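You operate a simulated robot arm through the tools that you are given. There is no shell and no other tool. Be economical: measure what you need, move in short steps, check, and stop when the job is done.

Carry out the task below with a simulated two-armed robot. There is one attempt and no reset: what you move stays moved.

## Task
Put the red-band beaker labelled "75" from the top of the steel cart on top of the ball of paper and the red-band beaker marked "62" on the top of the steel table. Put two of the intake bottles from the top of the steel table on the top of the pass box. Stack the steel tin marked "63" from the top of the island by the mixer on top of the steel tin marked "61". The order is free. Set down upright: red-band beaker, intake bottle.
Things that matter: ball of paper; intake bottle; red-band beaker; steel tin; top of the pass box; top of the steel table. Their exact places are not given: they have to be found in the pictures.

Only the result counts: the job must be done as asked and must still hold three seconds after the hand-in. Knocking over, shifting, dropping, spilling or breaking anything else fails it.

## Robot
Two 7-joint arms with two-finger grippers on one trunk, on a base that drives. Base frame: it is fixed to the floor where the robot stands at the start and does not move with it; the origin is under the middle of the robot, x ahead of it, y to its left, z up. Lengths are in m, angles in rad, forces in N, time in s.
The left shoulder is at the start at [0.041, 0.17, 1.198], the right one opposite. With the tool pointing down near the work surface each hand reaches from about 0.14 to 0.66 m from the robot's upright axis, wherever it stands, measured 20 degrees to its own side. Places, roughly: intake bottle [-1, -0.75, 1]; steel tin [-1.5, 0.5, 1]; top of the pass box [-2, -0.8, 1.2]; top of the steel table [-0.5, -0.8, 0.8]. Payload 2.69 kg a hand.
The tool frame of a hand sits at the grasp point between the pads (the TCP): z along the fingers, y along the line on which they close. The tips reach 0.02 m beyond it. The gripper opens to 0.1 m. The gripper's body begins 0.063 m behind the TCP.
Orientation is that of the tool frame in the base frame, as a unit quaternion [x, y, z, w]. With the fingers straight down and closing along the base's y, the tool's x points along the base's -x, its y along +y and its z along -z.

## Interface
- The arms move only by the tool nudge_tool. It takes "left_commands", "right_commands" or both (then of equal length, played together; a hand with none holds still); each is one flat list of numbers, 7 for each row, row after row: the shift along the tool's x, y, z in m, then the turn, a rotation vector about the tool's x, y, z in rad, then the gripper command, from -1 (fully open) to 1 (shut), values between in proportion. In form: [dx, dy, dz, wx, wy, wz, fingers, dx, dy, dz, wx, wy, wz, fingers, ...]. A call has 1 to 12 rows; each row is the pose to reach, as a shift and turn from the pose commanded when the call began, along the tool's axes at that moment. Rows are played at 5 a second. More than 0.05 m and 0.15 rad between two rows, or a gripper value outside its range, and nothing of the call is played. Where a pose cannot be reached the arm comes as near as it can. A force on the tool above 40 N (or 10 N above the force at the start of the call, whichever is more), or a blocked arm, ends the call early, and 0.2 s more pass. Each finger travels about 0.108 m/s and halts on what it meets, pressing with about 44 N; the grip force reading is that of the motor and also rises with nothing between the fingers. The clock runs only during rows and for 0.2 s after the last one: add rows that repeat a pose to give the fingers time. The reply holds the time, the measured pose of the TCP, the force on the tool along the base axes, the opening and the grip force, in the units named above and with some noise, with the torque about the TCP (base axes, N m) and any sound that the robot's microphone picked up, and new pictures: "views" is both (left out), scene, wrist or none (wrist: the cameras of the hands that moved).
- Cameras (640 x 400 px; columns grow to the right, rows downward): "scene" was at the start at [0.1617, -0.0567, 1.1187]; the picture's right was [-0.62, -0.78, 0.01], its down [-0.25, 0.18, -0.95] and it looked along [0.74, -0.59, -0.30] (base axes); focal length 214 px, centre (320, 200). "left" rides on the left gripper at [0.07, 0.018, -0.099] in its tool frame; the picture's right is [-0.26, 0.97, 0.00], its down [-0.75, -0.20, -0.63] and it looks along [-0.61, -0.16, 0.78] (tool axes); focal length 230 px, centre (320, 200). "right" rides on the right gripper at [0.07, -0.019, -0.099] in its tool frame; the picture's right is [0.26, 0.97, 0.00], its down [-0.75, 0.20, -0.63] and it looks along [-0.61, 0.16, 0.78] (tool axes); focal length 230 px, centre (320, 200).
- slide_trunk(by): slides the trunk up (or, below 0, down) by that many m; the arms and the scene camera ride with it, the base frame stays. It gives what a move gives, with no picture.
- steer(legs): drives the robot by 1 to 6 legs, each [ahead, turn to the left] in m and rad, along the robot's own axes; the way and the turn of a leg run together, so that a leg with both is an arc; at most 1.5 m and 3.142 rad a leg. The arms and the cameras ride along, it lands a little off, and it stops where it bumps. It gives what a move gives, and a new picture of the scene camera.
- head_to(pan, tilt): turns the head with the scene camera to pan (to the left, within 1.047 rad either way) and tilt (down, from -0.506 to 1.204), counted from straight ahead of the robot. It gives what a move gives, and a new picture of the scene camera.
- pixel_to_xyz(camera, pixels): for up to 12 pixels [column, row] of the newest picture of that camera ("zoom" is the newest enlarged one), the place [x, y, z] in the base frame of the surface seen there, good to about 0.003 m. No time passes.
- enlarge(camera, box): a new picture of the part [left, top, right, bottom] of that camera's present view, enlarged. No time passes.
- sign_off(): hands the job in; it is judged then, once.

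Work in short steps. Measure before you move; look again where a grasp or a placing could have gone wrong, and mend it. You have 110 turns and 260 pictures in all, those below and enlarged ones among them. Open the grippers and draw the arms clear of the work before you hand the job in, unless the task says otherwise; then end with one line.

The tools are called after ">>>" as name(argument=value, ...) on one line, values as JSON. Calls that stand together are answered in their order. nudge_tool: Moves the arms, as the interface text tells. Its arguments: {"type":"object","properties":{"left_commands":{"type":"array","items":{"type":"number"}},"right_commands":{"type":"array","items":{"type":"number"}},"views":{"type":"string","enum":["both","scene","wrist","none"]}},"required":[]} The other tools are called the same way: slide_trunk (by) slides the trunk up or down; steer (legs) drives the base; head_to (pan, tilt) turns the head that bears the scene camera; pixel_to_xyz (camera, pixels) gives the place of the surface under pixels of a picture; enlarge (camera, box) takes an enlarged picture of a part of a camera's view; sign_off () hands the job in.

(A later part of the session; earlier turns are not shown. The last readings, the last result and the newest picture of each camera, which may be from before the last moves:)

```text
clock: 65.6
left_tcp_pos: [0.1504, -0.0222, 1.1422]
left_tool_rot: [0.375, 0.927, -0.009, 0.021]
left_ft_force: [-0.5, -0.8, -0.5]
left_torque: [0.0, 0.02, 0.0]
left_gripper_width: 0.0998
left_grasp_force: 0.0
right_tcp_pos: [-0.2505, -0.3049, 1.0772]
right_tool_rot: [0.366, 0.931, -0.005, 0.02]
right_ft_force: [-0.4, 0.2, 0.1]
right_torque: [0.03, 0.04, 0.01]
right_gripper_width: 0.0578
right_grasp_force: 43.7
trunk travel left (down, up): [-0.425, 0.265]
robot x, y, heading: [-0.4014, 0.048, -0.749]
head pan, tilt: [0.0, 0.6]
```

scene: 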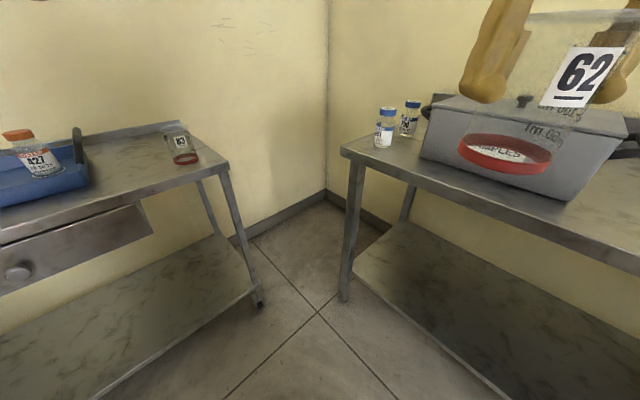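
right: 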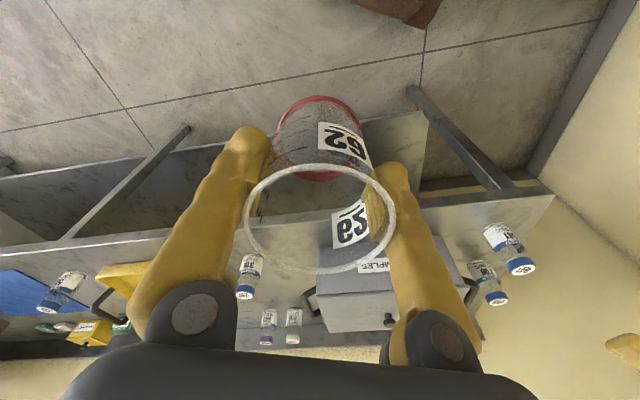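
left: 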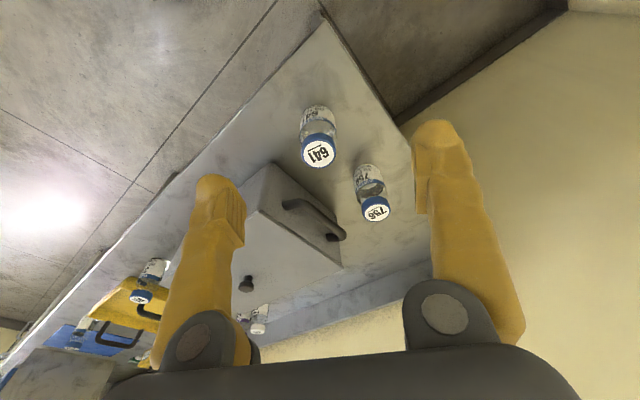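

With the head straight the turn works and the arms stay put. I finish the turn to face the table.

>>> steer(legs=[[0, -0.82]])

```text
clock: 68.2
left_tcp_pos: [-0.0735, -0.3846, 1.1491]
left_tool_rot: [0.713, 0.701, -0.023, 0.023]
left_ft_force: [-0.2, 0.6, -0.5]
left_torque: [0.04, 0.05, -0.01]
left_gripper_width: 0.1
left_grasp_force: 0.0
right_tcp_pos: [-0.5538, -0.2864, 1.0829]
right_tool_rot: [0.706, 0.708, -0.019, 0.022]
right_ft_force: [-0.4, 0.2, -0.3]
right_torque: [0.01, -0.04, 0.03]
right_gripper_width: 0.0577
right_grasp_force: 44.2
trunk travel left (down, up): [-0.425, 0.265]
robot x, y, heading: [-0.3989, 0.0469, -1.569]
head pan, tilt: [0.0, 0.6]
```

scene: 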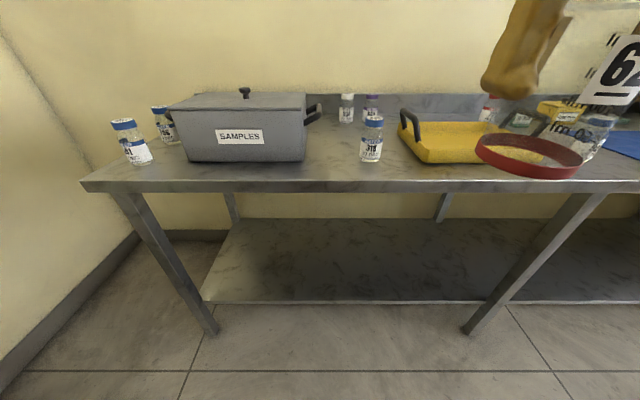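

Facing the table. I want 62 in the gap between box and bottle 318; I zoom and measure it.

>>> enlarge(camera="scene", box=[270, 80, 430, 200])

>>> pixel_to_xyz(camera="zoom", pixels=[[140, 320], [140, 120], [210, 105], [366, 325], [362, 265], [405, 325], [441, 325], [410, 155], [250, 330], [250, 390], [376, 165], [448, 165]])

```text
3.33 times, centred on (350, 140) of scene
```

zoom: 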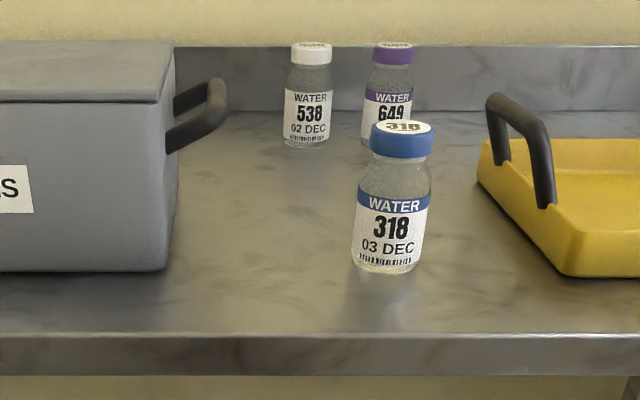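

```text
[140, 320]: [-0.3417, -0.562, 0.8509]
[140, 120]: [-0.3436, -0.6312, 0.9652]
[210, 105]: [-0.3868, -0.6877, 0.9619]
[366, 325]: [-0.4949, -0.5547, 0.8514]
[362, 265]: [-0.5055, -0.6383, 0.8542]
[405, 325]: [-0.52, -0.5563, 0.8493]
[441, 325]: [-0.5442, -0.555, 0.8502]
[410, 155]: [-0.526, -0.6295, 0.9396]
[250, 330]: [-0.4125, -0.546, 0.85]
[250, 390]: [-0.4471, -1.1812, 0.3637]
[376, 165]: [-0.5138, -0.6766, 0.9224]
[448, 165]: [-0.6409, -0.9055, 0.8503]
```

Gap is x from -0.36 to -0.497; target for 62: (-0.43,-0.61). I drive forward 0.12 m.

>>> steer(legs=[[0.12, 0]])

```text
clock: 69.5
left_tcp_pos: [-0.0738, -0.4634, 1.1633]
left_tool_rot: [0.712, 0.7, -0.036, 0.036]
left_ft_force: [-0.4, 0.7, 0.3]
left_torque: [0.0, 0.03, 0.02]
left_gripper_width: 0.1002
left_grasp_force: 0.1
right_tcp_pos: [-0.5549, -0.3676, 1.0941]
right_tool_rot: [0.704, 0.708, -0.032, 0.036]
right_ft_force: [0.3, -1.2, 0.3]
right_torque: [0.06, 0.02, 0.05]
right_gripper_width: 0.0577
right_grasp_force: 44.6
trunk travel left (down, up): [-0.425, 0.265]
robot x, y, heading: [-0.3944, -0.0753, -1.569]
head pan, tilt: [0.0, 0.6]
```

scene: 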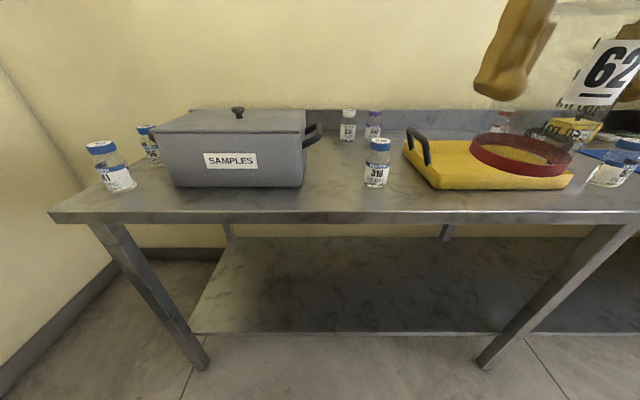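

Both tools show ~0.1 rad backward pitch now; I correct it while carrying 62 to above (-0.43,-0.61).

>>> nudge_tool(right_commands=[-0.04, 0.021, 0.007, 0, 0.03, 0, 1, -0.08, 0.042, 0.014, 0, 0.06, 0, 1, -0.12, 0.063, 0.021, 0, 0.096, 0, 1, -0.16, 0.083, 0.028, 0, 0.096, 0, 1, -0.2, 0.104, 0.036, 0, 0.096, 0, 1, -0.239, 0.125, 0.043, 0, 0.096, 0, 1, -0.239, 0.125, 0.043, 0, 0.096, 0, 1], views="both")

```text
clock: 71.0
left_tcp_pos: [-0.0731, -0.5005, 1.1514]
left_tool_rot: [0.713, 0.7, -0.024, 0.024]
left_ft_force: [-0.3, -0.8, -0.3]
left_torque: [0.08, 0.02, 0.01]
left_gripper_width: 0.1002
left_grasp_force: 0.1
right_tcp_pos: [-0.4278, -0.6448, 1.0549]
right_tool_rot: [0.706, 0.708, 0.013, -0.011]
right_ft_force: [0.2, -0.6, -1.2]
right_torque: [0.05, -0.04, 0.0]
right_gripper_width: 0.0578
right_grasp_force: 43.8
trunk travel left (down, up): [-0.425, 0.265]
robot x, y, heading: [-0.3945, -0.0738, -1.565]
head pan, tilt: [0.0, 0.6]
```

scene: 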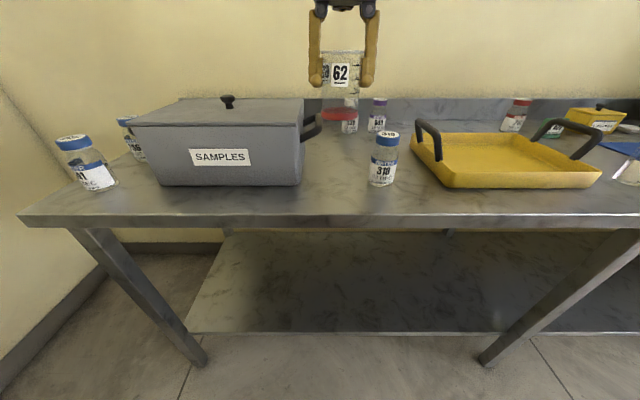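
right: 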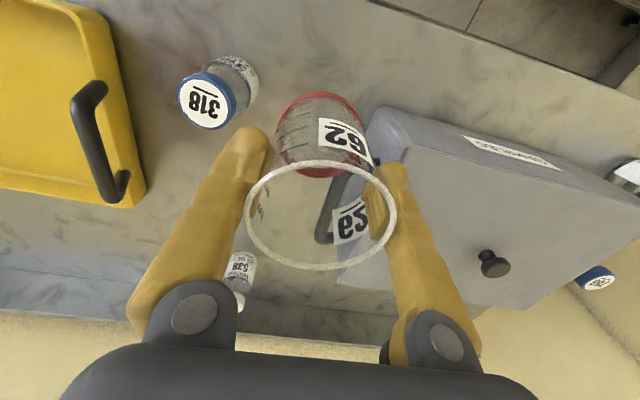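

The robot leans with arm extension; now the tool is over-pitched by 0.034. I correct, move back 0.035 to y≈-0.61 and lower to z≈0.96.

>>> nudge_tool(right_commands=[0.0318, -0.002, 0.0, 0, -0.034, 0, 1, 0.0318, -0.002, 0.04, 0, -0.034, 0, 1, 0.0318, -0.002, 0.08, 0, -0.034, 0, 1, 0.0318, -0.002, 0.096, 0, -0.034, 0, 1, 0.0318, -0.002, 0.096, 0, -0.034, 0, 1], views="both")

```text
clock: 72.2
left_tcp_pos: [-0.0741, -0.4932, 1.1546]
left_tool_rot: [0.713, 0.7, -0.026, 0.026]
left_ft_force: [0.1, 0.4, 1.0]
left_torque: [-0.04, 0.03, -0.01]
left_gripper_width: 0.1001
left_grasp_force: 0.0
right_tcp_pos: [-0.4293, -0.6034, 0.9633]
right_tool_rot: [0.707, 0.708, -0.001, 0.003]
right_ft_force: [0.1, -0.1, -0.3]
right_torque: [-0.02, 0.0, 0.0]
right_gripper_width: 0.0575
right_grasp_force: 44.2
trunk travel left (down, up): [-0.425, 0.265]
robot x, y, heading: [-0.3971, -0.0749, -1.57]
head pan, tilt: [0.0, 0.6]
```

scene: 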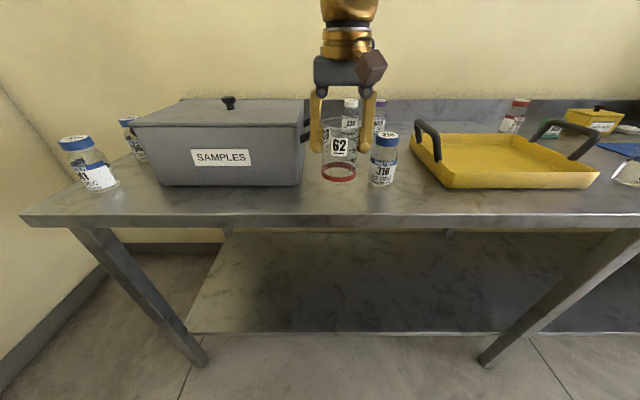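
right: 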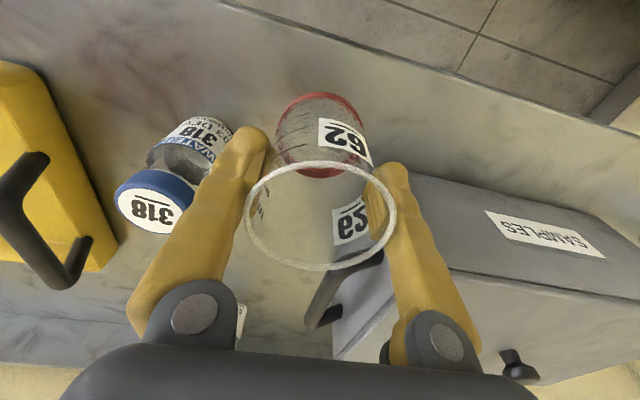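

Level and clear of both neighbours. I lower 0.046 m to contact.

>>> nudge_tool(right_commands=[0, 0, 0.025, 0, 0, 0, 1, 0, 0, 0.04, 0, 0, 0, 1, 0, 0, 0.044, 0, 0, 0, 1, 0, 0, 0.047, 0, 0, 0, 1, 0, 0, 0.047, 0, 0, 0, 1], views="none")

```text
clock: 73.5
left_tcp_pos: [-0.0738, -0.494, 1.1543]
left_tool_rot: [0.713, 0.701, -0.026, 0.026]
left_ft_force: [-0.5, -0.8, -0.1]
left_torque: [-0.01, 0.02, 0.02]
left_gripper_width: 0.1
left_grasp_force: 0.1
right_tcp_pos: [-0.4295, -0.6048, 0.9171]
right_tool_rot: [0.706, 0.709, -0.002, 0.004]
right_ft_force: [0.1, 0.3, -0.3]
right_torque: [0.07, -0.02, 0.01]
right_gripper_width: 0.0578
right_grasp_force: 43.7
trunk travel left (down, up): [-0.425, 0.265]
robot x, y, heading: [-0.3946, -0.0716, -1.566]
head pan, tilt: [0.0, 0.6]
```

No contact yet; I creep a few millimetres more.

>>> nudge_tool(right_commands=[0, 0, 0.0015, 0, 0, 0, 1, 0, 0, 0.003, 0, 0, 0, 1, 0, 0, 0.0045, 0, 0, 0, 1, 0, 0, 0.0045, 0, 0, 0, 1], views="none")

```text
clock: 74.5
left_tcp_pos: [-0.0731, -0.4924, 1.1538]
left_tool_rot: [0.713, 0.7, -0.027, 0.027]
left_ft_force: [-0.4, 0.7, 0.8]
left_torque: [0.02, -0.03, -0.02]
left_gripper_width: 0.0999
left_grasp_force: 0.0
right_tcp_pos: [-0.4287, -0.605, 0.916]
right_tool_rot: [0.707, 0.707, -0.003, 0.006]
right_ft_force: [1.4, 0.6, 26.3]
right_torque: [-0.04, 0.24, -0.03]
right_gripper_width: 0.0575
right_grasp_force: 43.9
trunk travel left (down, up): [-0.425, 0.265]
robot x, y, heading: [-0.3925, -0.0734, -1.565]
head pan, tilt: [0.0, 0.6]
```

Contact made (26 N). I relax 3 mm, open part-way (0.074 m) and rise straight.

>>> nudge_tool(right_commands=[0, 0, -0.003, 0, 0, 0, 1, 0, 0, -0.003, 0, 0, 0, -0.2, 0, 0, -0.003, 0, 0, 0, -0.35, 0, 0, -0.003, 0, 0, 0, -0.48, 0, 0, -0.003, 0, 0, 0, -0.48, 0, 0, -0.02, 0, 0, 0, -0.48, 0, 0, -0.06, 0, 0, 0, -0.48, 0, 0, -0.1, 0, 0, 0, -0.48, 0, 0, -0.15, 0, 0, 0, -0.48, 0, 0, -0.15, 0, 0, 0, -0.48], views="both")

```text
clock: 76.7
left_tcp_pos: [-0.0735, -0.4963, 1.1525]
left_tool_rot: [0.713, 0.701, -0.026, 0.026]
left_ft_force: [0.3, 0.3, -0.2]
left_torque: [0.03, 0.0, 0.0]
left_gripper_width: 0.1001
left_grasp_force: 0.0
right_tcp_pos: [-0.4312, -0.6034, 1.0628]
right_tool_rot: [0.705, 0.709, -0.001, 0.004]
right_ft_force: [-0.7, -0.2, 0.2]
right_torque: [0.04, -0.03, -0.01]
right_gripper_width: 0.074
right_grasp_force: 0.1
trunk travel left (down, up): [-0.425, 0.265]
robot x, y, heading: [-0.3946, -0.0677, -1.566]
head pan, tilt: [0.0, 0.6]
```

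scene: 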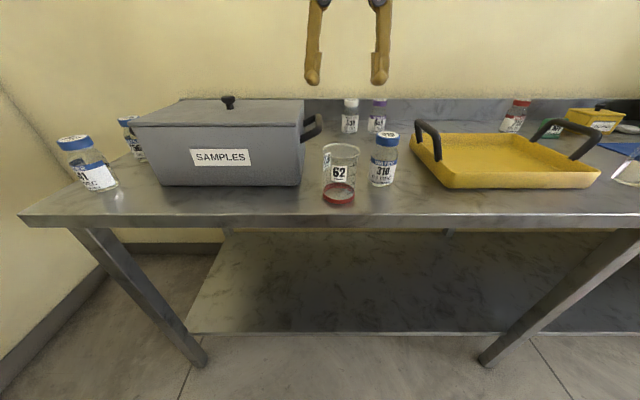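
right: 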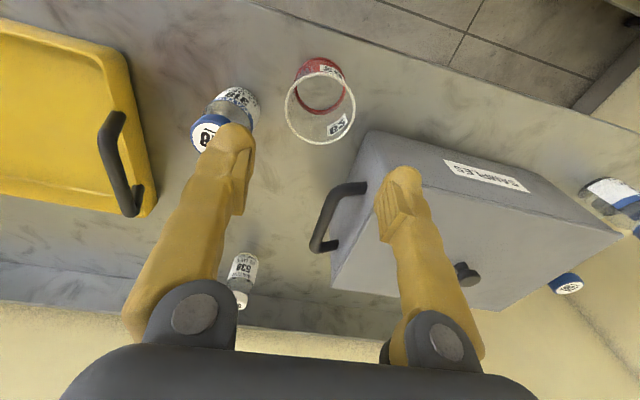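

62 stands on the table. Next bottle 318 with the same hand: I measure it in zooms of both cameras.

>>> enlarge(camera="scene", box=[310, 120, 430, 210])

>>> pixel_to_xyz(camera="zoom", pixels=[[412, 70], [412, 115], [365, 90], [475, 90], [322, 310], [385, 345], [440, 320], [385, 260], [325, 260], [440, 260]])

```text
4.44 times, centred on (370, 165) of scene
```

zoom: 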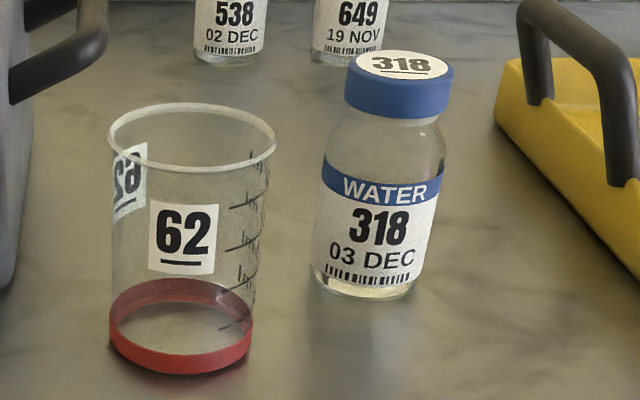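

```text
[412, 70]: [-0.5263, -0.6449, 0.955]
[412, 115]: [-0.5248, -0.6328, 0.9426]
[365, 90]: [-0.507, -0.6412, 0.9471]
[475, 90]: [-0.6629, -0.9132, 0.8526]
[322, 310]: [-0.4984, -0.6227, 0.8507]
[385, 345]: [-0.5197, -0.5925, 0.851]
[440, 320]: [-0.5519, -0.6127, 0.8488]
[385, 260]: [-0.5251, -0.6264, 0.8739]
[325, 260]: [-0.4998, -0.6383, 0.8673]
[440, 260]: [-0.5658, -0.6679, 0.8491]
```

318's centre ≈(-0.526,-0.653), cap top 0.955, radius 0.027. I move the right hand above it with the opening at 0.08 m.

>>> nudge_tool(right_commands=[-0.017, -0.032, 0, 0, 0, 0, -0.6, -0.034, -0.064, 0, 0, 0, 0, -0.6, -0.05, -0.095, 0, 0, 0, 0, -0.6, -0.05, -0.095, 0.05, 0, 0, 0, -0.6, -0.05, -0.095, 0.05, 0, 0, 0, -0.6], views="wrist")

```text
clock: 77.8
left_tcp_pos: [-0.0737, -0.4945, 1.1537]
left_tool_rot: [0.713, 0.7, -0.026, 0.026]
left_ft_force: [-0.2, 1.6, 0.3]
left_torque: [0.0, -0.04, 0.0]
left_gripper_width: 0.1001
left_grasp_force: 0.0
right_tcp_pos: [-0.5255, -0.6515, 1.0136]
right_tool_rot: [0.706, 0.708, -0.001, 0.004]
right_ft_force: [-0.3, 0.9, 0.1]
right_torque: [-0.03, -0.03, 0.04]
right_gripper_width: 0.0799
right_grasp_force: 0.0
trunk travel left (down, up): [-0.425, 0.265]
robot x, y, heading: [-0.3958, -0.0696, -1.568]
head pan, tilt: [0.0, 0.6]
```

right: 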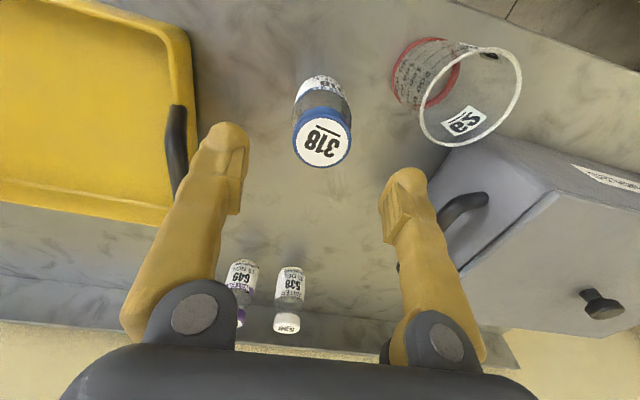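

The bottle is centred between the fingers. I descend 0.112 m, close and lift.

>>> nudge_tool(right_commands=[0, 0, 0.045, 0, 0, 0, -0.6, 0, 0, 0.09, 0, 0, 0, -0.6, 0, 0, 0.112, 0, 0, 0, -0.6, 0, 0, 0.112, 0, 0, 0, -0.6, 0, 0, 0.112, 0, 0, 0, 0, 0, 0, 0.112, 0, 0, 0, 1, 0, 0, 0.112, 0, 0, 0, 1], views="both")

```text
clock: 79.5
left_tcp_pos: [-0.0743, -0.4947, 1.153]
left_tool_rot: [0.713, 0.7, -0.027, 0.026]
left_ft_force: [0.3, 1.4, -0.1]
left_torque: [-0.03, 0.02, 0.01]
left_gripper_width: 0.1
left_grasp_force: 0.0
right_tcp_pos: [-0.5251, -0.6531, 0.9004]
right_tool_rot: [0.706, 0.708, 0.0, 0.004]
right_ft_force: [0.6, -0.3, 0.7]
right_torque: [-0.03, 0.01, 0.02]
right_gripper_width: 0.0494
right_grasp_force: 44.4
trunk travel left (down, up): [-0.425, 0.265]
robot x, y, heading: [-0.3921, -0.0737, -1.564]
head pan, tilt: [0.0, 0.6]
```

scene: 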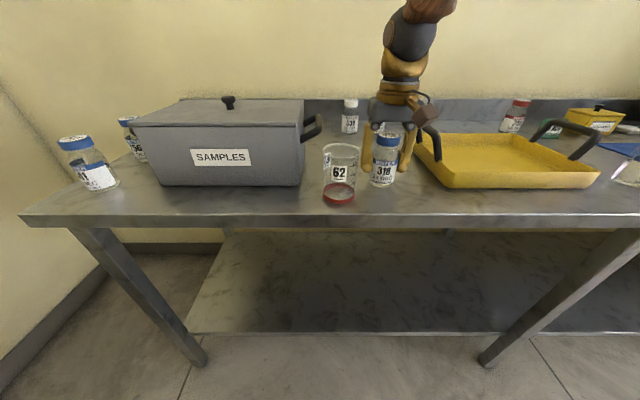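
right: 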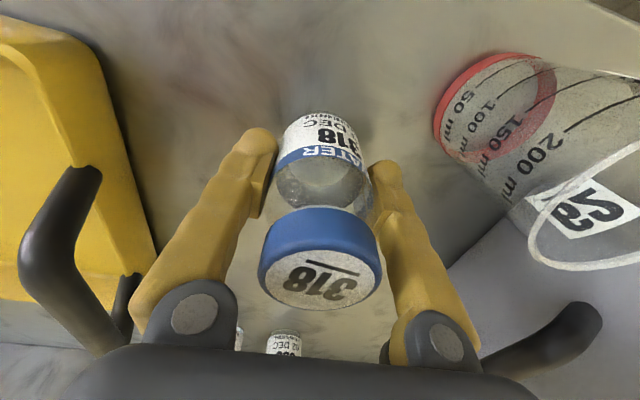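

Gripped (0.049 m). I lift and draw it back toward the robot; also bring the left hand level and in.

>>> nudge_tool(right_commands=[0, 0, -0.03, 0, 0, 0, 1, 0, 0, -0.075, 0, 0, 0, 1, 0, 0, -0.12, 0, 0, 0, 1, 0, 0, -0.16, 0, 0, 0, 1, 0.045, 0, -0.17, 0, 0, 0, 1, 0.09, 0, -0.17, 0, 0, 0, 1, 0.13, 0, -0.17, 0, 0, 0, 1, 0.16, 0, -0.17, 0, 0, 0, 1], left_commands=[0, 0, 0, 0, 0, 0, -1, 0, 0, 0, 0, 0.03, 0, -1, 0, 0, 0, 0, 0.06, 0, -1, 0, 0, 0, 0, 0.06, 0, -1, 0, 0, 0, 0, 0.06, 0, -1, 0, 0, 0, 0, 0.06, 0, -1, 0, 0, 0, 0, 0.06, 0, -1, 0, 0, 0, 0, 0.06, 0, -1], views="both")

>>> steer(legs=[[-0.16, 0]])

```text
clock: 81.2
left_tcp_pos: [-0.0732, -0.4935, 1.152]
left_tool_rot: [0.714, 0.701, -0.005, 0.004]
left_ft_force: [0.4, 1.1, -0.8]
left_torque: [-0.02, -0.02, 0.01]
left_gripper_width: 0.0998
left_grasp_force: 0.0
right_tcp_pos: [-0.5248, -0.4915, 1.0711]
right_tool_rot: [0.706, 0.708, -0.002, 0.003]
right_ft_force: [0.5, 0.3, -0.8]
right_torque: [0.01, -0.03, 0.02]
right_gripper_width: 0.0495
right_grasp_force: 43.8
trunk travel left (down, up): [-0.425, 0.265]
robot x, y, heading: [-0.3943, -0.0754, -1.567]
head pan, tilt: [0.0, 0.6]
```

scene: 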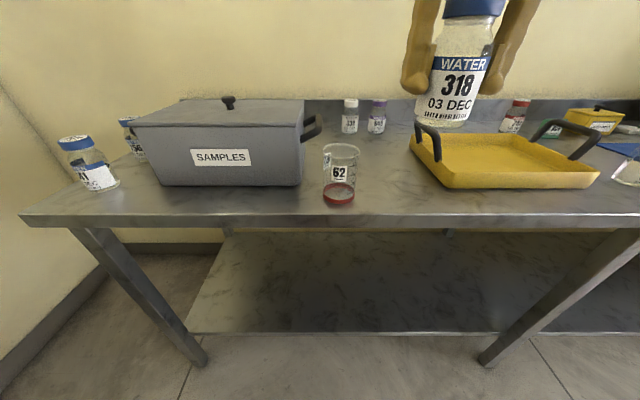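
right: 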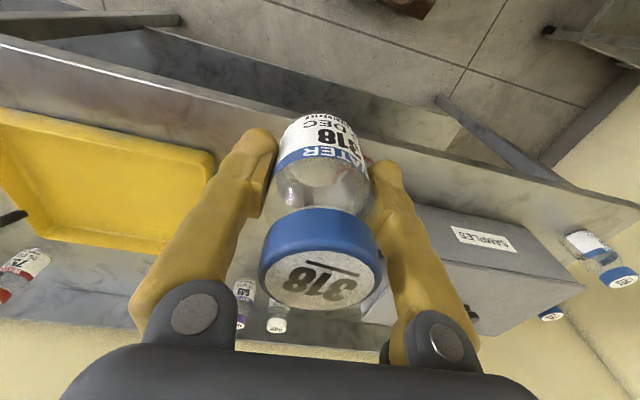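
left: 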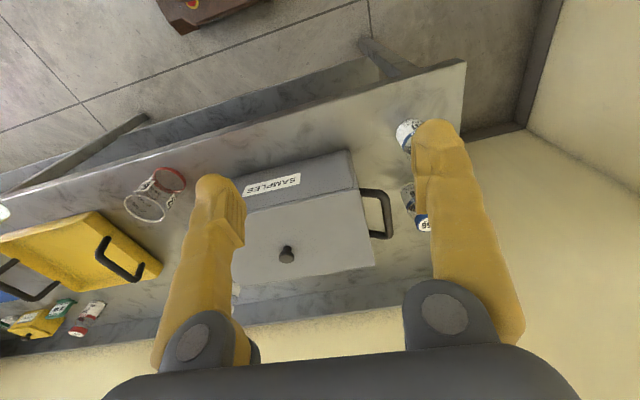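

```text
clock: 82.7
left_tcp_pos: [-0.0757, -0.331, 1.1537]
left_tool_rot: [0.715, 0.7, -0.006, 0.005]
left_ft_force: [0.2, -0.1, 1.0]
left_torque: [-0.05, 0.0, 0.0]
left_gripper_width: 0.1004
left_grasp_force: 0.1
right_tcp_pos: [-0.5263, -0.3276, 1.0711]
right_tool_rot: [0.707, 0.707, -0.002, 0.004]
right_ft_force: [-0.5, 0.5, -0.5]
right_torque: [-0.04, -0.02, 0.01]
right_gripper_width: 0.0496
right_grasp_force: 43.9
trunk travel left (down, up): [-0.425, 0.265]
robot x, y, heading: [-0.3956, 0.0874, -1.568]
head pan, tilt: [0.0, 0.6]
```

scene: 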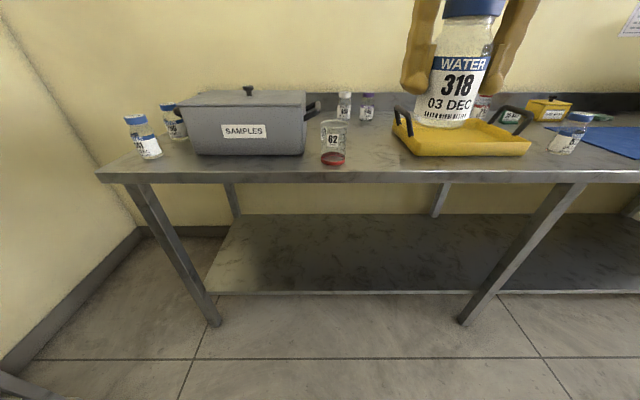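

No creep this time. I turn right to face west.

>>> steer(legs=[[0, -0.8]])

>>> steer(legs=[[0, -0.77]])

```text
clock: 85.2
left_tcp_pos: [-0.4679, -0.4216, 1.1594]
left_tool_rot: [0.932, 0.361, -0.014, 0.005]
left_ft_force: [0.2, 0.0, 0.0]
left_torque: [0.02, 0.01, -0.02]
left_gripper_width: 0.0999
left_grasp_force: 0.0
right_tcp_pos: [-0.7788, -0.0935, 1.0774]
right_tool_rot: [0.929, 0.371, -0.01, 0.006]
right_ft_force: [-0.3, -0.3, -0.2]
right_torque: [0.0, 0.03, 0.0]
right_gripper_width: 0.0496
right_grasp_force: 43.8
trunk travel left (down, up): [-0.425, 0.265]
robot x, y, heading: [-0.3932, 0.0846, -2.384]
head pan, tilt: [0.0, 0.6]
```

scene: 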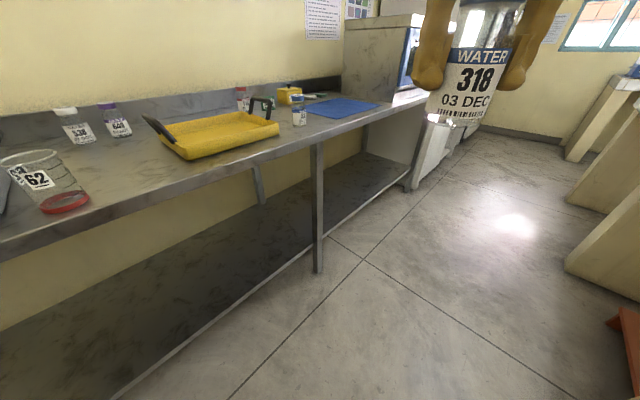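

```text
clock: 87.8
left_tcp_pos: [-0.7904, -0.2168, 1.1602]
left_tool_rot: [0.999, -0.029, -0.015, -0.001]
left_ft_force: [-0.2, 0.0, -0.6]
left_torque: [0.01, -0.02, -0.02]
left_gripper_width: 0.1
left_grasp_force: 0.1
right_tcp_pos: [-0.774, 0.2337, 1.0841]
right_tool_rot: [1.0, -0.017, -0.019, 0.001]
right_ft_force: [0.4, 0.0, -1.0]
right_torque: [-0.02, -0.02, 0.01]
right_gripper_width: 0.0496
right_grasp_force: 44.2
trunk travel left (down, up): [-0.425, 0.265]
robot x, y, heading: [-0.3949, 0.0831, 3.108]
head pan, tilt: [0.0, 0.6]
```

scene: 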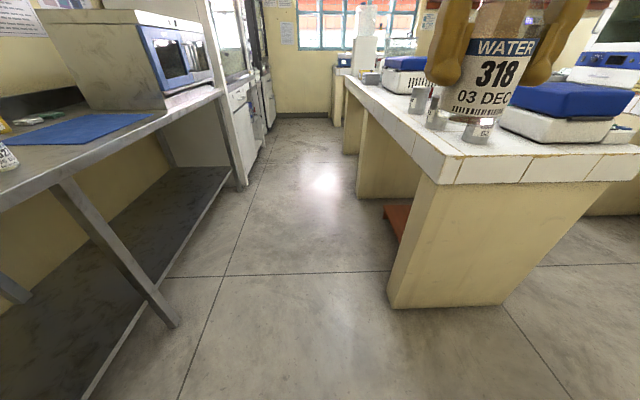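

The pass box (130,50) and the island with tins (420-480,110) are in view. I measure them.

>>> pixel_to_xyz(camera="scene", pixels=[[120, 17], [70, 17], [165, 20], [110, 100], [390, 305], [418, 100], [437, 115], [478, 130], [440, 180], [350, 100], [240, 180], [5, 160]])

>>> enlarge(camera="scene", box=[340, 40, 640, 220])

>>> enlarge(camera="scene", box=[0, 0, 260, 180])

```text
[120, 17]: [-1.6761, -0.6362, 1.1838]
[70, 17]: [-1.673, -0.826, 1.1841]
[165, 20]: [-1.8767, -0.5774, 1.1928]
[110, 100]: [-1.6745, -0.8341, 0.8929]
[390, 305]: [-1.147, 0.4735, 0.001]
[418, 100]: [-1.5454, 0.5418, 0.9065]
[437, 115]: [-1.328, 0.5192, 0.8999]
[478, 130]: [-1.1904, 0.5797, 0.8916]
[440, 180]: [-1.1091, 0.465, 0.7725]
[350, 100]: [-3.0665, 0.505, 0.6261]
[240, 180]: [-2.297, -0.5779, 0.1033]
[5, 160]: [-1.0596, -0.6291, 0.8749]
```

```text
2.13 times, centred on (490, 130) of scene
```

zoom: 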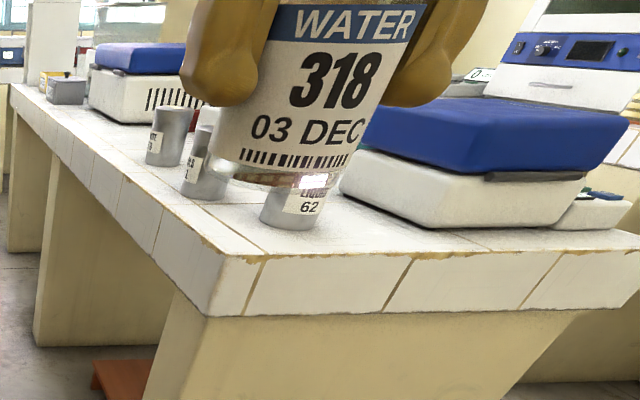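

```text
2.22 times, centred on (130, 90) of scene
```

zoom: 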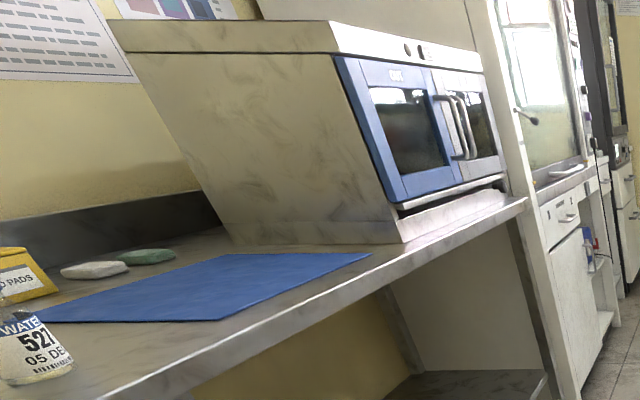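

Corridor: island edge y≈0.465, table edge y≈-0.55; bottle 527 at (-1.06,-0.64). I turn slightly left, drive 0.6 m west, then turn left to face the table.

>>> steer(legs=[[0, 0.17], [0.58, 0], [0, 0.7], [0, 0.73]])

```text
clock: 88.5
left_tcp_pos: [-0.7157, -0.2215, 1.13]
left_tool_rot: [0.999, -0.019, 0.037, 0.002]
left_ft_force: [0.8, 0.8, 0.9]
left_torque: [-0.01, 0.05, 0.02]
left_gripper_width: 0.1002
left_grasp_force: 0.1
right_tcp_pos: [-0.715, 0.2308, 1.0882]
right_tool_rot: [1.0, -0.007, -0.023, 0.0]
right_ft_force: [0.7, 0.2, -1.3]
right_torque: [-0.03, 0.04, -0.06]
right_gripper_width: 0.0499
right_grasp_force: 44.2
trunk travel left (down, up): [-0.425, 0.265]
robot x, y, heading: [-0.3964, 0.0853, 3.121]
head pan, tilt: [0.0, 0.6]
stopped in leg 1: the robot was blocked; the commanded pose is now the measured one
```

scene: 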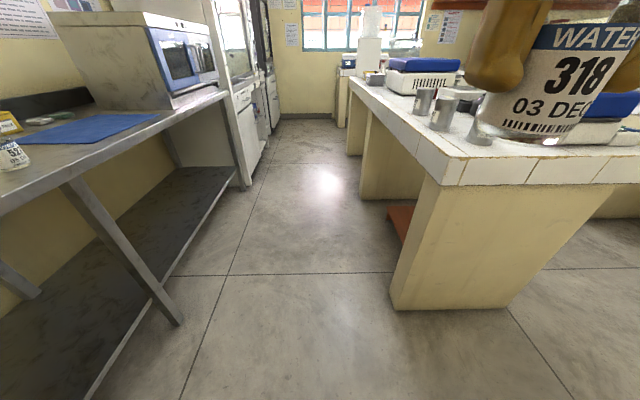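

The small left turn was refused again though nothing is near. I retry with a single larger leg sequence: drive ahead first.

>>> steer(legs=[[0.3, 0.1]])

```text
clock: 90.0
left_tcp_pos: [-0.8229, -0.2381, 1.1348]
left_tool_rot: [1.0, 0.011, 0.029, 0.0]
left_ft_force: [-0.4, -0.1, 1.2]
left_torque: [-0.02, 0.01, 0.05]
left_gripper_width: 0.1
left_grasp_force: 0.1
right_tcp_pos: [-0.8443, 0.2123, 1.0893]
right_tool_rot: [1.0, 0.02, -0.022, 0.001]
right_ft_force: [0.5, 0.4, -0.9]
right_torque: [-0.04, -0.02, 0.0]
right_gripper_width: 0.0497
right_grasp_force: 44.1
trunk travel left (down, up): [-0.425, 0.265]
robot x, y, heading: [-0.5512, 0.0817, -3.104]
head pan, tilt: [0.0, 0.6]
stopped in leg 1: the robot was blocked; the commanded pose is now the measured one
```

scene: 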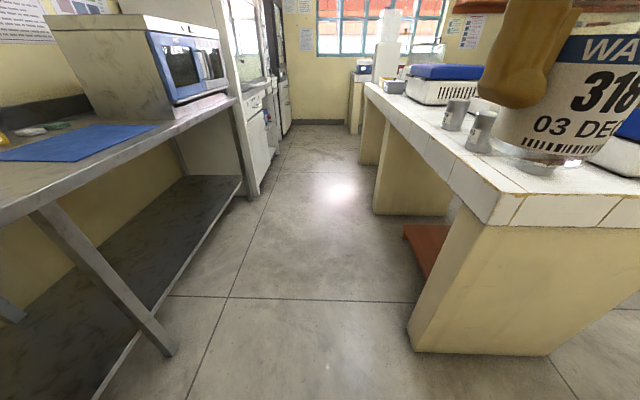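

Both hands get dragged back during steering; a fresh arm command before each drive seems to prevent it. I restore both hands forward and level, then drive 0.42 m ahead.

>>> nudge_tool(left_commands=[-0.045, 0, 0, 0, -0.03, 0, -1, -0.09, 0, 0, 0, -0.058, 0, -1, -0.135, 0, 0, 0, -0.058, 0, -1, -0.16, 0, 0, 0, -0.058, 0, -1, -0.16, 0, 0, 0, -0.058, 0, -1], right_commands=[-0.045, 0, 0, 0, 0.02, 0, 1, -0.09, 0, 0, 0, 0.044, 0, 1, -0.12, 0, 0, 0, 0.044, 0, 1, -0.14, 0, 0, 0, 0.044, 0, 1, -0.14, 0, 0, 0, 0.044, 0, 1], views="none")

>>> steer(legs=[[0.42, 0]])

```text
clock: 91.2
left_tcp_pos: [-0.9884, -0.2448, 1.1294]
left_tool_rot: [1.0, 0.011, -0.004, -0.001]
left_ft_force: [1.1, 0.7, -0.4]
left_torque: [-0.02, 0.0, 0.01]
left_gripper_width: 0.1
left_grasp_force: 0.0
right_tcp_pos: [-0.9915, 0.2058, 1.0989]
right_tool_rot: [1.0, 0.02, -0.003, 0.0]
right_ft_force: [1.1, 0.7, -0.8]
right_torque: [0.01, 0.05, -0.02]
right_gripper_width: 0.0498
right_grasp_force: 44.3
trunk travel left (down, up): [-0.425, 0.265]
robot x, y, heading: [-0.5516, 0.0812, -3.109]
head pan, tilt: [0.0, 0.6]
```

```text
clock: 93.7
left_tcp_pos: [-1.4074, -0.259, 1.1292]
left_tool_rot: [1.0, 0.011, -0.003, 0.001]
left_ft_force: [1.6, 0.5, -0.2]
left_torque: [-0.02, -0.04, 0.0]
left_gripper_width: 0.1001
left_grasp_force: 0.1
right_tcp_pos: [-1.4091, 0.1903, 1.0977]
right_tool_rot: [1.0, 0.021, -0.002, 0.0]
right_ft_force: [-0.6, 0.2, -0.2]
right_torque: [0.03, -0.04, 0.01]
right_gripper_width: 0.0498
right_grasp_force: 43.9
trunk travel left (down, up): [-0.425, 0.265]
robot x, y, heading: [-0.9683, 0.0707, -3.102]
head pan, tilt: [0.0, 0.6]
```

scene: 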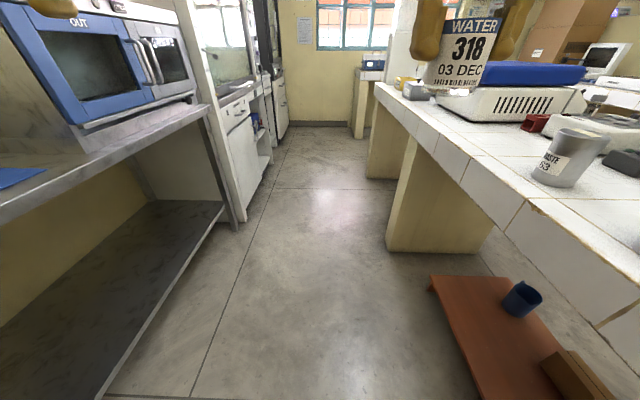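

Works without creep. I measure the orange step at the right, tin 63 and the pass box from here.

>>> pixel_to_xyz(camera="scene", pixels=[[432, 283], [470, 395], [513, 280], [520, 300], [560, 180], [570, 135], [600, 300], [500, 220], [190, 90], [60, 30], [385, 90]])

>>> steer(legs=[[0, 0.76]])

```text
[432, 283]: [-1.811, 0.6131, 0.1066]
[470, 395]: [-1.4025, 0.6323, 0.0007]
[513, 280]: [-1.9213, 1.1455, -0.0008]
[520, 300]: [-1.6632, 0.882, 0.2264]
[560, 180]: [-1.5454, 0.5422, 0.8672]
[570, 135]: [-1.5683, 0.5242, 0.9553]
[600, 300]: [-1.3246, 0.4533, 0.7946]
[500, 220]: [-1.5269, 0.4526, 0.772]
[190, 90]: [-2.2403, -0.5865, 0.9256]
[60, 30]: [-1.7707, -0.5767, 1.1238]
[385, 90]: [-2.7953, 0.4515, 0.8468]
```

```text
clock: 94.6
left_tcp_pos: [-1.3358, -0.2715, 1.1523]
left_tool_rot: [0.999, 0.027, -0.029, 0.002]
left_ft_force: [1.0, 0.4, -0.3]
left_torque: [0.03, 0.12, 0.02]
left_gripper_width: 0.0999
left_grasp_force: 0.0
right_tcp_pos: [-1.3535, 0.1788, 1.1199]
right_tool_rot: [0.999, 0.038, -0.027, 0.002]
right_ft_force: [1.6, 0.1, -0.1]
right_torque: [0.1, 0.11, 0.01]
right_gripper_width: 0.0495
right_grasp_force: 44.1
trunk travel left (down, up): [-0.425, 0.265]
robot x, y, heading: [-0.9663, 0.0687, -3.077]
head pan, tilt: [0.0, 0.6]
stopped in leg 1: the robot was blocked; the commanded pose is now the measured one
```

scene: 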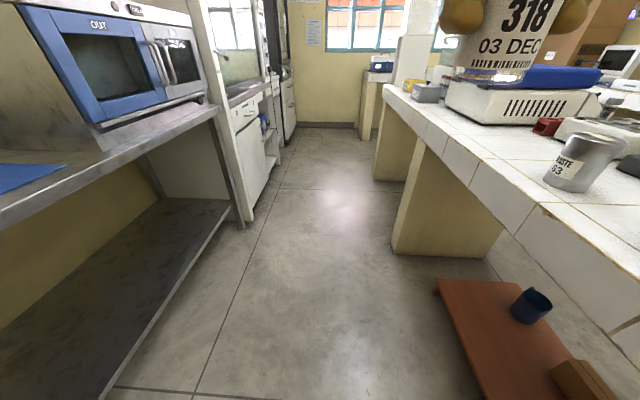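

Refused again on a second consecutive leg. I repeat the pattern: refresh both arm poses by a nudge, then turn.

>>> nudge_tool(left_commands=[-0.03, 0, 0, 0, 0.03, 0, -1, -0.05, 0, 0, 0, 0.05, 0, -1, -0.05, 0, 0, 0, 0.05, 0, -1], right_commands=[-0.03, 0, 0, 0, 0.03, 0, 1, -0.05, 0, 0, 0, 0.05, 0, 1, -0.05, 0, 0, 0, 0.05, 0, 1], views="none")

>>> steer(legs=[[0, 0.76]])

```text
clock: 95.4
left_tcp_pos: [-1.3936, -0.271, 1.1504]
left_tool_rot: [1.0, 0.027, 0.001, 0.003]
left_ft_force: [-1.5, 0.5, -0.9]
left_torque: [0.02, -0.05, 0.04]
left_gripper_width: 0.1002
left_grasp_force: 0.0
right_tcp_pos: [-1.4112, 0.1762, 1.1186]
right_tool_rot: [0.999, 0.036, 0.002, 0.002]
right_ft_force: [-0.2, 0.3, -0.7]
right_torque: [0.0, -0.02, -0.03]
right_gripper_width: 0.0497
right_grasp_force: 43.7
trunk travel left (down, up): [-0.425, 0.265]
robot x, y, heading: [-0.968, 0.0646, -3.074]
head pan, tilt: [0.0, 0.6]
```

```text
clock: 97.8
left_tcp_pos: [-1.0479, -0.4698, 1.1522]
left_tool_rot: [0.921, 0.39, 0.001, 0.003]
left_ft_force: [-0.5, 0.0, -0.4]
left_torque: [-0.03, 0.03, 0.01]
left_gripper_width: 0.1003
left_grasp_force: 0.1
right_tcp_pos: [-1.3653, -0.1544, 1.1191]
right_tool_rot: [0.917, 0.4, 0.001, 0.002]
right_ft_force: [1.0, -0.1, -0.3]
right_torque: [-0.01, -0.01, 0.04]
right_gripper_width: 0.05
right_grasp_force: 43.6
trunk travel left (down, up): [-0.425, 0.265]
robot x, y, heading: [-0.9758, 0.0665, -2.325]
head pan, tilt: [0.0, 0.6]
```

scene: 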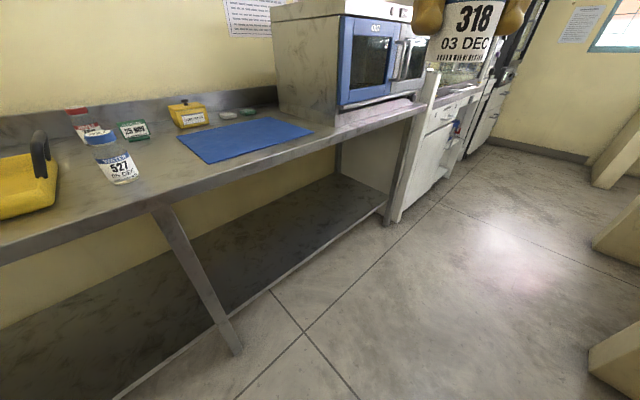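

Confirmed. I refresh again with a null nudge, turn left 0.42 and go forward 0.12 to bring 527 into the left hand's reach.

>>> nudge_tool(left_commands=[0, 0, 0, 0, 0, 0, -1, 0, 0, 0, 0, 0, 0, -1], right_commands=[0, 0, 0, 0, 0, 0, 1, 0, 0, 0, 0, 0, 0, 1], views="none")

>>> steer(legs=[[0, 0.42], [0.12, 0]])

```text
clock: 98.4
left_tcp_pos: [-1.0361, -0.456, 1.159]
left_tool_rot: [0.921, 0.39, -0.007, 0.006]
left_ft_force: [0.8, 0.0, 0.4]
left_torque: [0.02, 0.02, -0.01]
left_gripper_width: 0.0999
left_grasp_force: 0.0
right_tcp_pos: [-1.3524, -0.1422, 1.1257]
right_tool_rot: [0.916, 0.4, -0.007, 0.005]
right_ft_force: [0.3, -0.1, -0.3]
right_torque: [0.03, 0.03, -0.01]
right_gripper_width: 0.0497
right_grasp_force: 43.8
trunk travel left (down, up): [-0.425, 0.265]
robot x, y, heading: [-0.9692, 0.0676, -2.326]
head pan, tilt: [0.0, 0.6]
```

```text
clock: 100.9
left_tcp_pos: [-0.8555, -0.5525, 1.1585]
left_tool_rot: [0.82, 0.573, -0.005, 0.006]
left_ft_force: [-0.1, -0.3, -0.8]
left_torque: [0.0, 0.04, 0.01]
left_gripper_width: 0.1
left_grasp_force: 0.0
right_tcp_pos: [-1.2733, -0.3943, 1.1257]
right_tool_rot: [0.813, 0.582, -0.004, 0.006]
right_ft_force: [-0.3, 0.1, -0.6]
right_torque: [0.0, 0.01, 0.01]
right_gripper_width: 0.0497
right_grasp_force: 44.2
trunk travel left (down, up): [-0.425, 0.265]
robot x, y, heading: [-1.0113, -0.0438, -1.91]
head pan, tilt: [0.0, 0.6]
```

scene: 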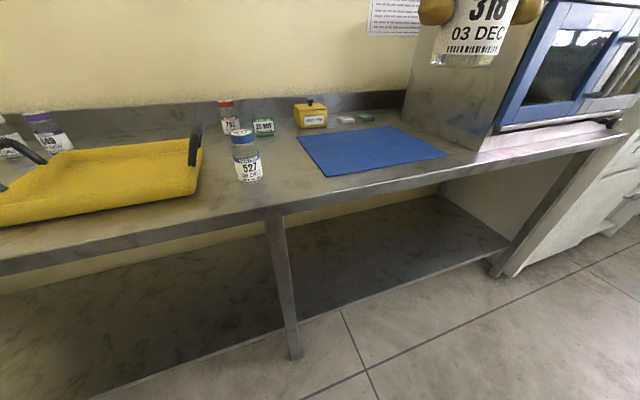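

Now 527 is at (248,155). I zoom and measure it.

>>> enlarge(camera="scene", box=[190, 90, 310, 200])

>>> pixel_to_xyz(camera="scene", pixels=[[241, 134], [242, 143], [232, 140], [253, 140], [236, 178], [250, 182], [263, 172], [249, 165], [201, 140], [231, 125]])

```text
3.64 times, centred on (250, 145) of scene
```

zoom: 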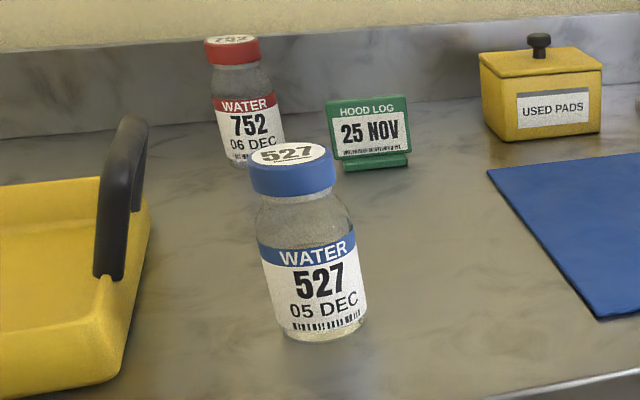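

```text
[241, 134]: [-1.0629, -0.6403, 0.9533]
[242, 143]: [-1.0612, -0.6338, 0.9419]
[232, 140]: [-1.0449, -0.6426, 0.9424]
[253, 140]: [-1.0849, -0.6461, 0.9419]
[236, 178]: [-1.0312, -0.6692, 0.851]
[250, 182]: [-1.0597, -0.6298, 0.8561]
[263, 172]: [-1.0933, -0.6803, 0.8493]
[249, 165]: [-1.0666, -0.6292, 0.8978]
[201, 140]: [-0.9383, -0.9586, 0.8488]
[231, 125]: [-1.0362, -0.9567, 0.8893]
```

527's centre ≈(-1.065,-0.656). I move the left hand above it at z≈1.03 with 0.08 m opening.

>>> nudge_tool(left_commands=[-0.033, -0.032, 0, 0, 0.015, 0, -0.6, -0.067, -0.064, 0, 0, 0.015, 0, -0.6, -0.1, -0.096, 0, 0, 0.015, 0, -0.6, -0.134, -0.128, 0.01, 0, 0.015, 0, -0.6, -0.1694, -0.1613, 0.02, 0, 0.015, 0, -0.6, -0.1694, -0.1613, 0.065, 0, 0.015, 0, -0.6, -0.1694, -0.1613, 0.11, 0, 0.015, 0, -0.6, -0.1694, -0.1613, 0.12, 0, 0.015, 0, -0.6], views="both")

```text
clock: 102.7
left_tcp_pos: [-1.0603, -0.6429, 1.0492]
left_tool_rot: [0.819, 0.574, -0.005, 0.008]
left_ft_force: [-0.1, -0.5, -0.6]
left_torque: [0.01, 0.03, -0.01]
left_gripper_width: 0.08
left_grasp_force: 0.0
right_tcp_pos: [-1.2678, -0.3771, 1.1313]
right_tool_rot: [0.814, 0.581, -0.012, 0.01]
right_ft_force: [-1.0, -0.2, -1.2]
right_torque: [-0.01, 0.04, -0.03]
right_gripper_width: 0.0496
right_grasp_force: 43.8
trunk travel left (down, up): [-0.425, 0.265]
robot x, y, heading: [-1.0087, -0.0485, -1.909]
head pan, tilt: [0.0, 0.6]
```

scene: 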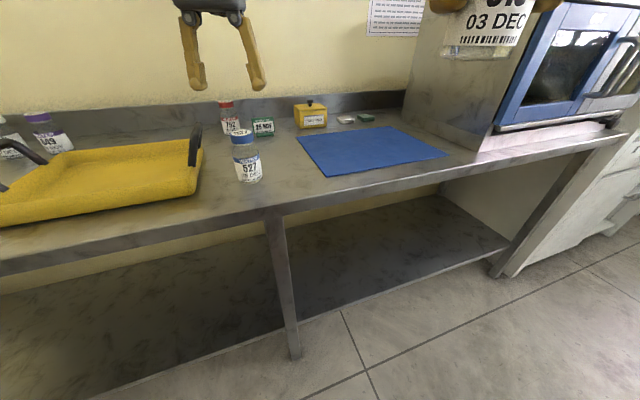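
left: 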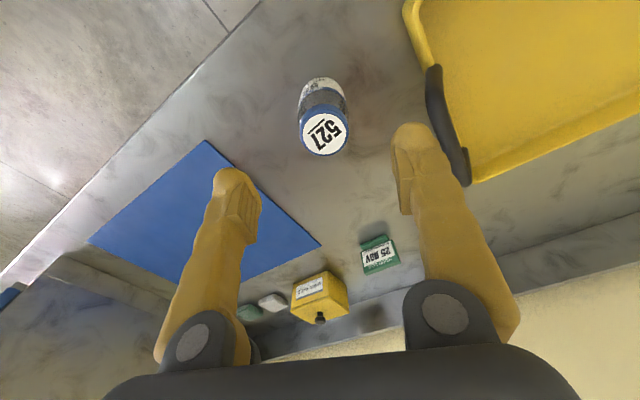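

I correct 0.013 m forward and descend to grasp 527 at z≈0.90, then close.

>>> nudge_tool(left_commands=[-0.0115, 0, 0.04, 0, 0.017, 0, -0.6, -0.0115, 0, 0.085, 0, 0.017, 0, -0.6, -0.0115, 0, 0.13, 0, 0.017, 0, -0.6, -0.0115, 0, 0.149, 0, 0.017, 0, -0.6, -0.0115, 0, 0.149, 0, 0.017, 0, -0.6], views="wrist")

```text
clock: 103.3
left_tcp_pos: [-1.0595, -0.639, 0.9838]
left_tool_rot: [0.819, 0.573, -0.006, 0.01]
left_ft_force: [0.6, 1.5, 0.7]
left_torque: [-0.15, 0.05, -0.02]
left_gripper_width: 0.0799
left_grasp_force: 0.1
right_tcp_pos: [-1.2622, -0.3547, 1.1398]
right_tool_rot: [0.813, 0.582, -0.02, 0.016]
right_ft_force: [1.4, 1.5, -0.6]
right_torque: [-0.13, 0.03, 0.02]
right_gripper_width: 0.0498
right_grasp_force: 44.4
trunk travel left (down, up): [-0.425, 0.265]
robot x, y, heading: [-1.0119, -0.0432, -1.915]
head pan, tilt: [0.0, 0.6]
stopped in row 3 (left hand): the arm was blocked; the commanded pose is now the measured one
```

left: 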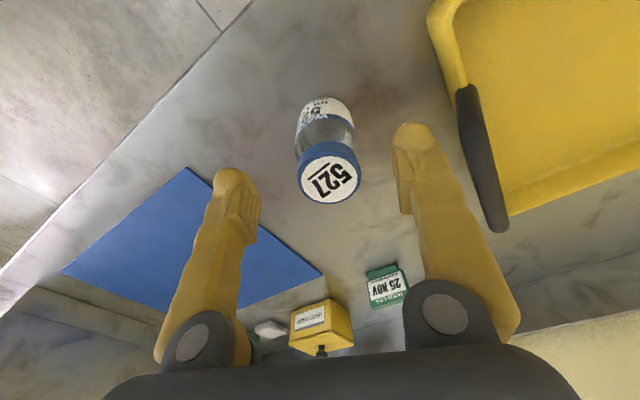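

The arm stopped mid-air with a small jolt, without contact. I recompute and continue the descent.

>>> nudge_tool(left_commands=[-0.016, 0, 0.0, 0, 0.023, 0, -0.6, -0.016, 0, 0.03, 0, 0.023, 0, -0.6, -0.016, 0, 0.06, 0, 0.023, 0, -0.6, -0.016, 0, 0.082, 0, 0.023, 0, -0.6, -0.016, 0, 0.082, 0, 0.023, 0, -0.6], views="wrist")

```text
clock: 103.9
left_tcp_pos: [-1.0617, -0.6427, 0.9721]
left_tool_rot: [0.819, 0.573, -0.003, 0.007]
left_ft_force: [1.8, 2.2, 0.4]
left_torque: [-0.11, 0.03, 0.01]
left_gripper_width: 0.0799
left_grasp_force: 0.0
right_tcp_pos: [-1.2551, -0.337, 1.146]
right_tool_rot: [0.813, 0.581, -0.028, 0.021]
right_ft_force: [1.1, 1.0, 0.3]
right_torque: [-0.09, 0.04, -0.02]
right_gripper_width: 0.05
right_grasp_force: 43.8
trunk travel left (down, up): [-0.425, 0.265]
robot x, y, heading: [-1.0097, -0.0424, -1.911]
head pan, tilt: [0.0, 0.6]
stopped in row 2 (left hand): the arm was blocked; the commanded pose is now the measured one
```

left: 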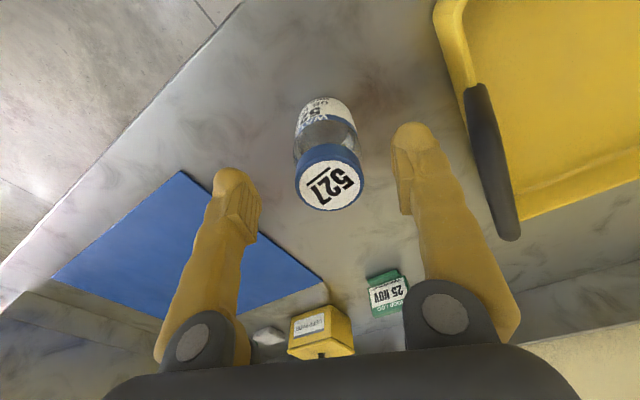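

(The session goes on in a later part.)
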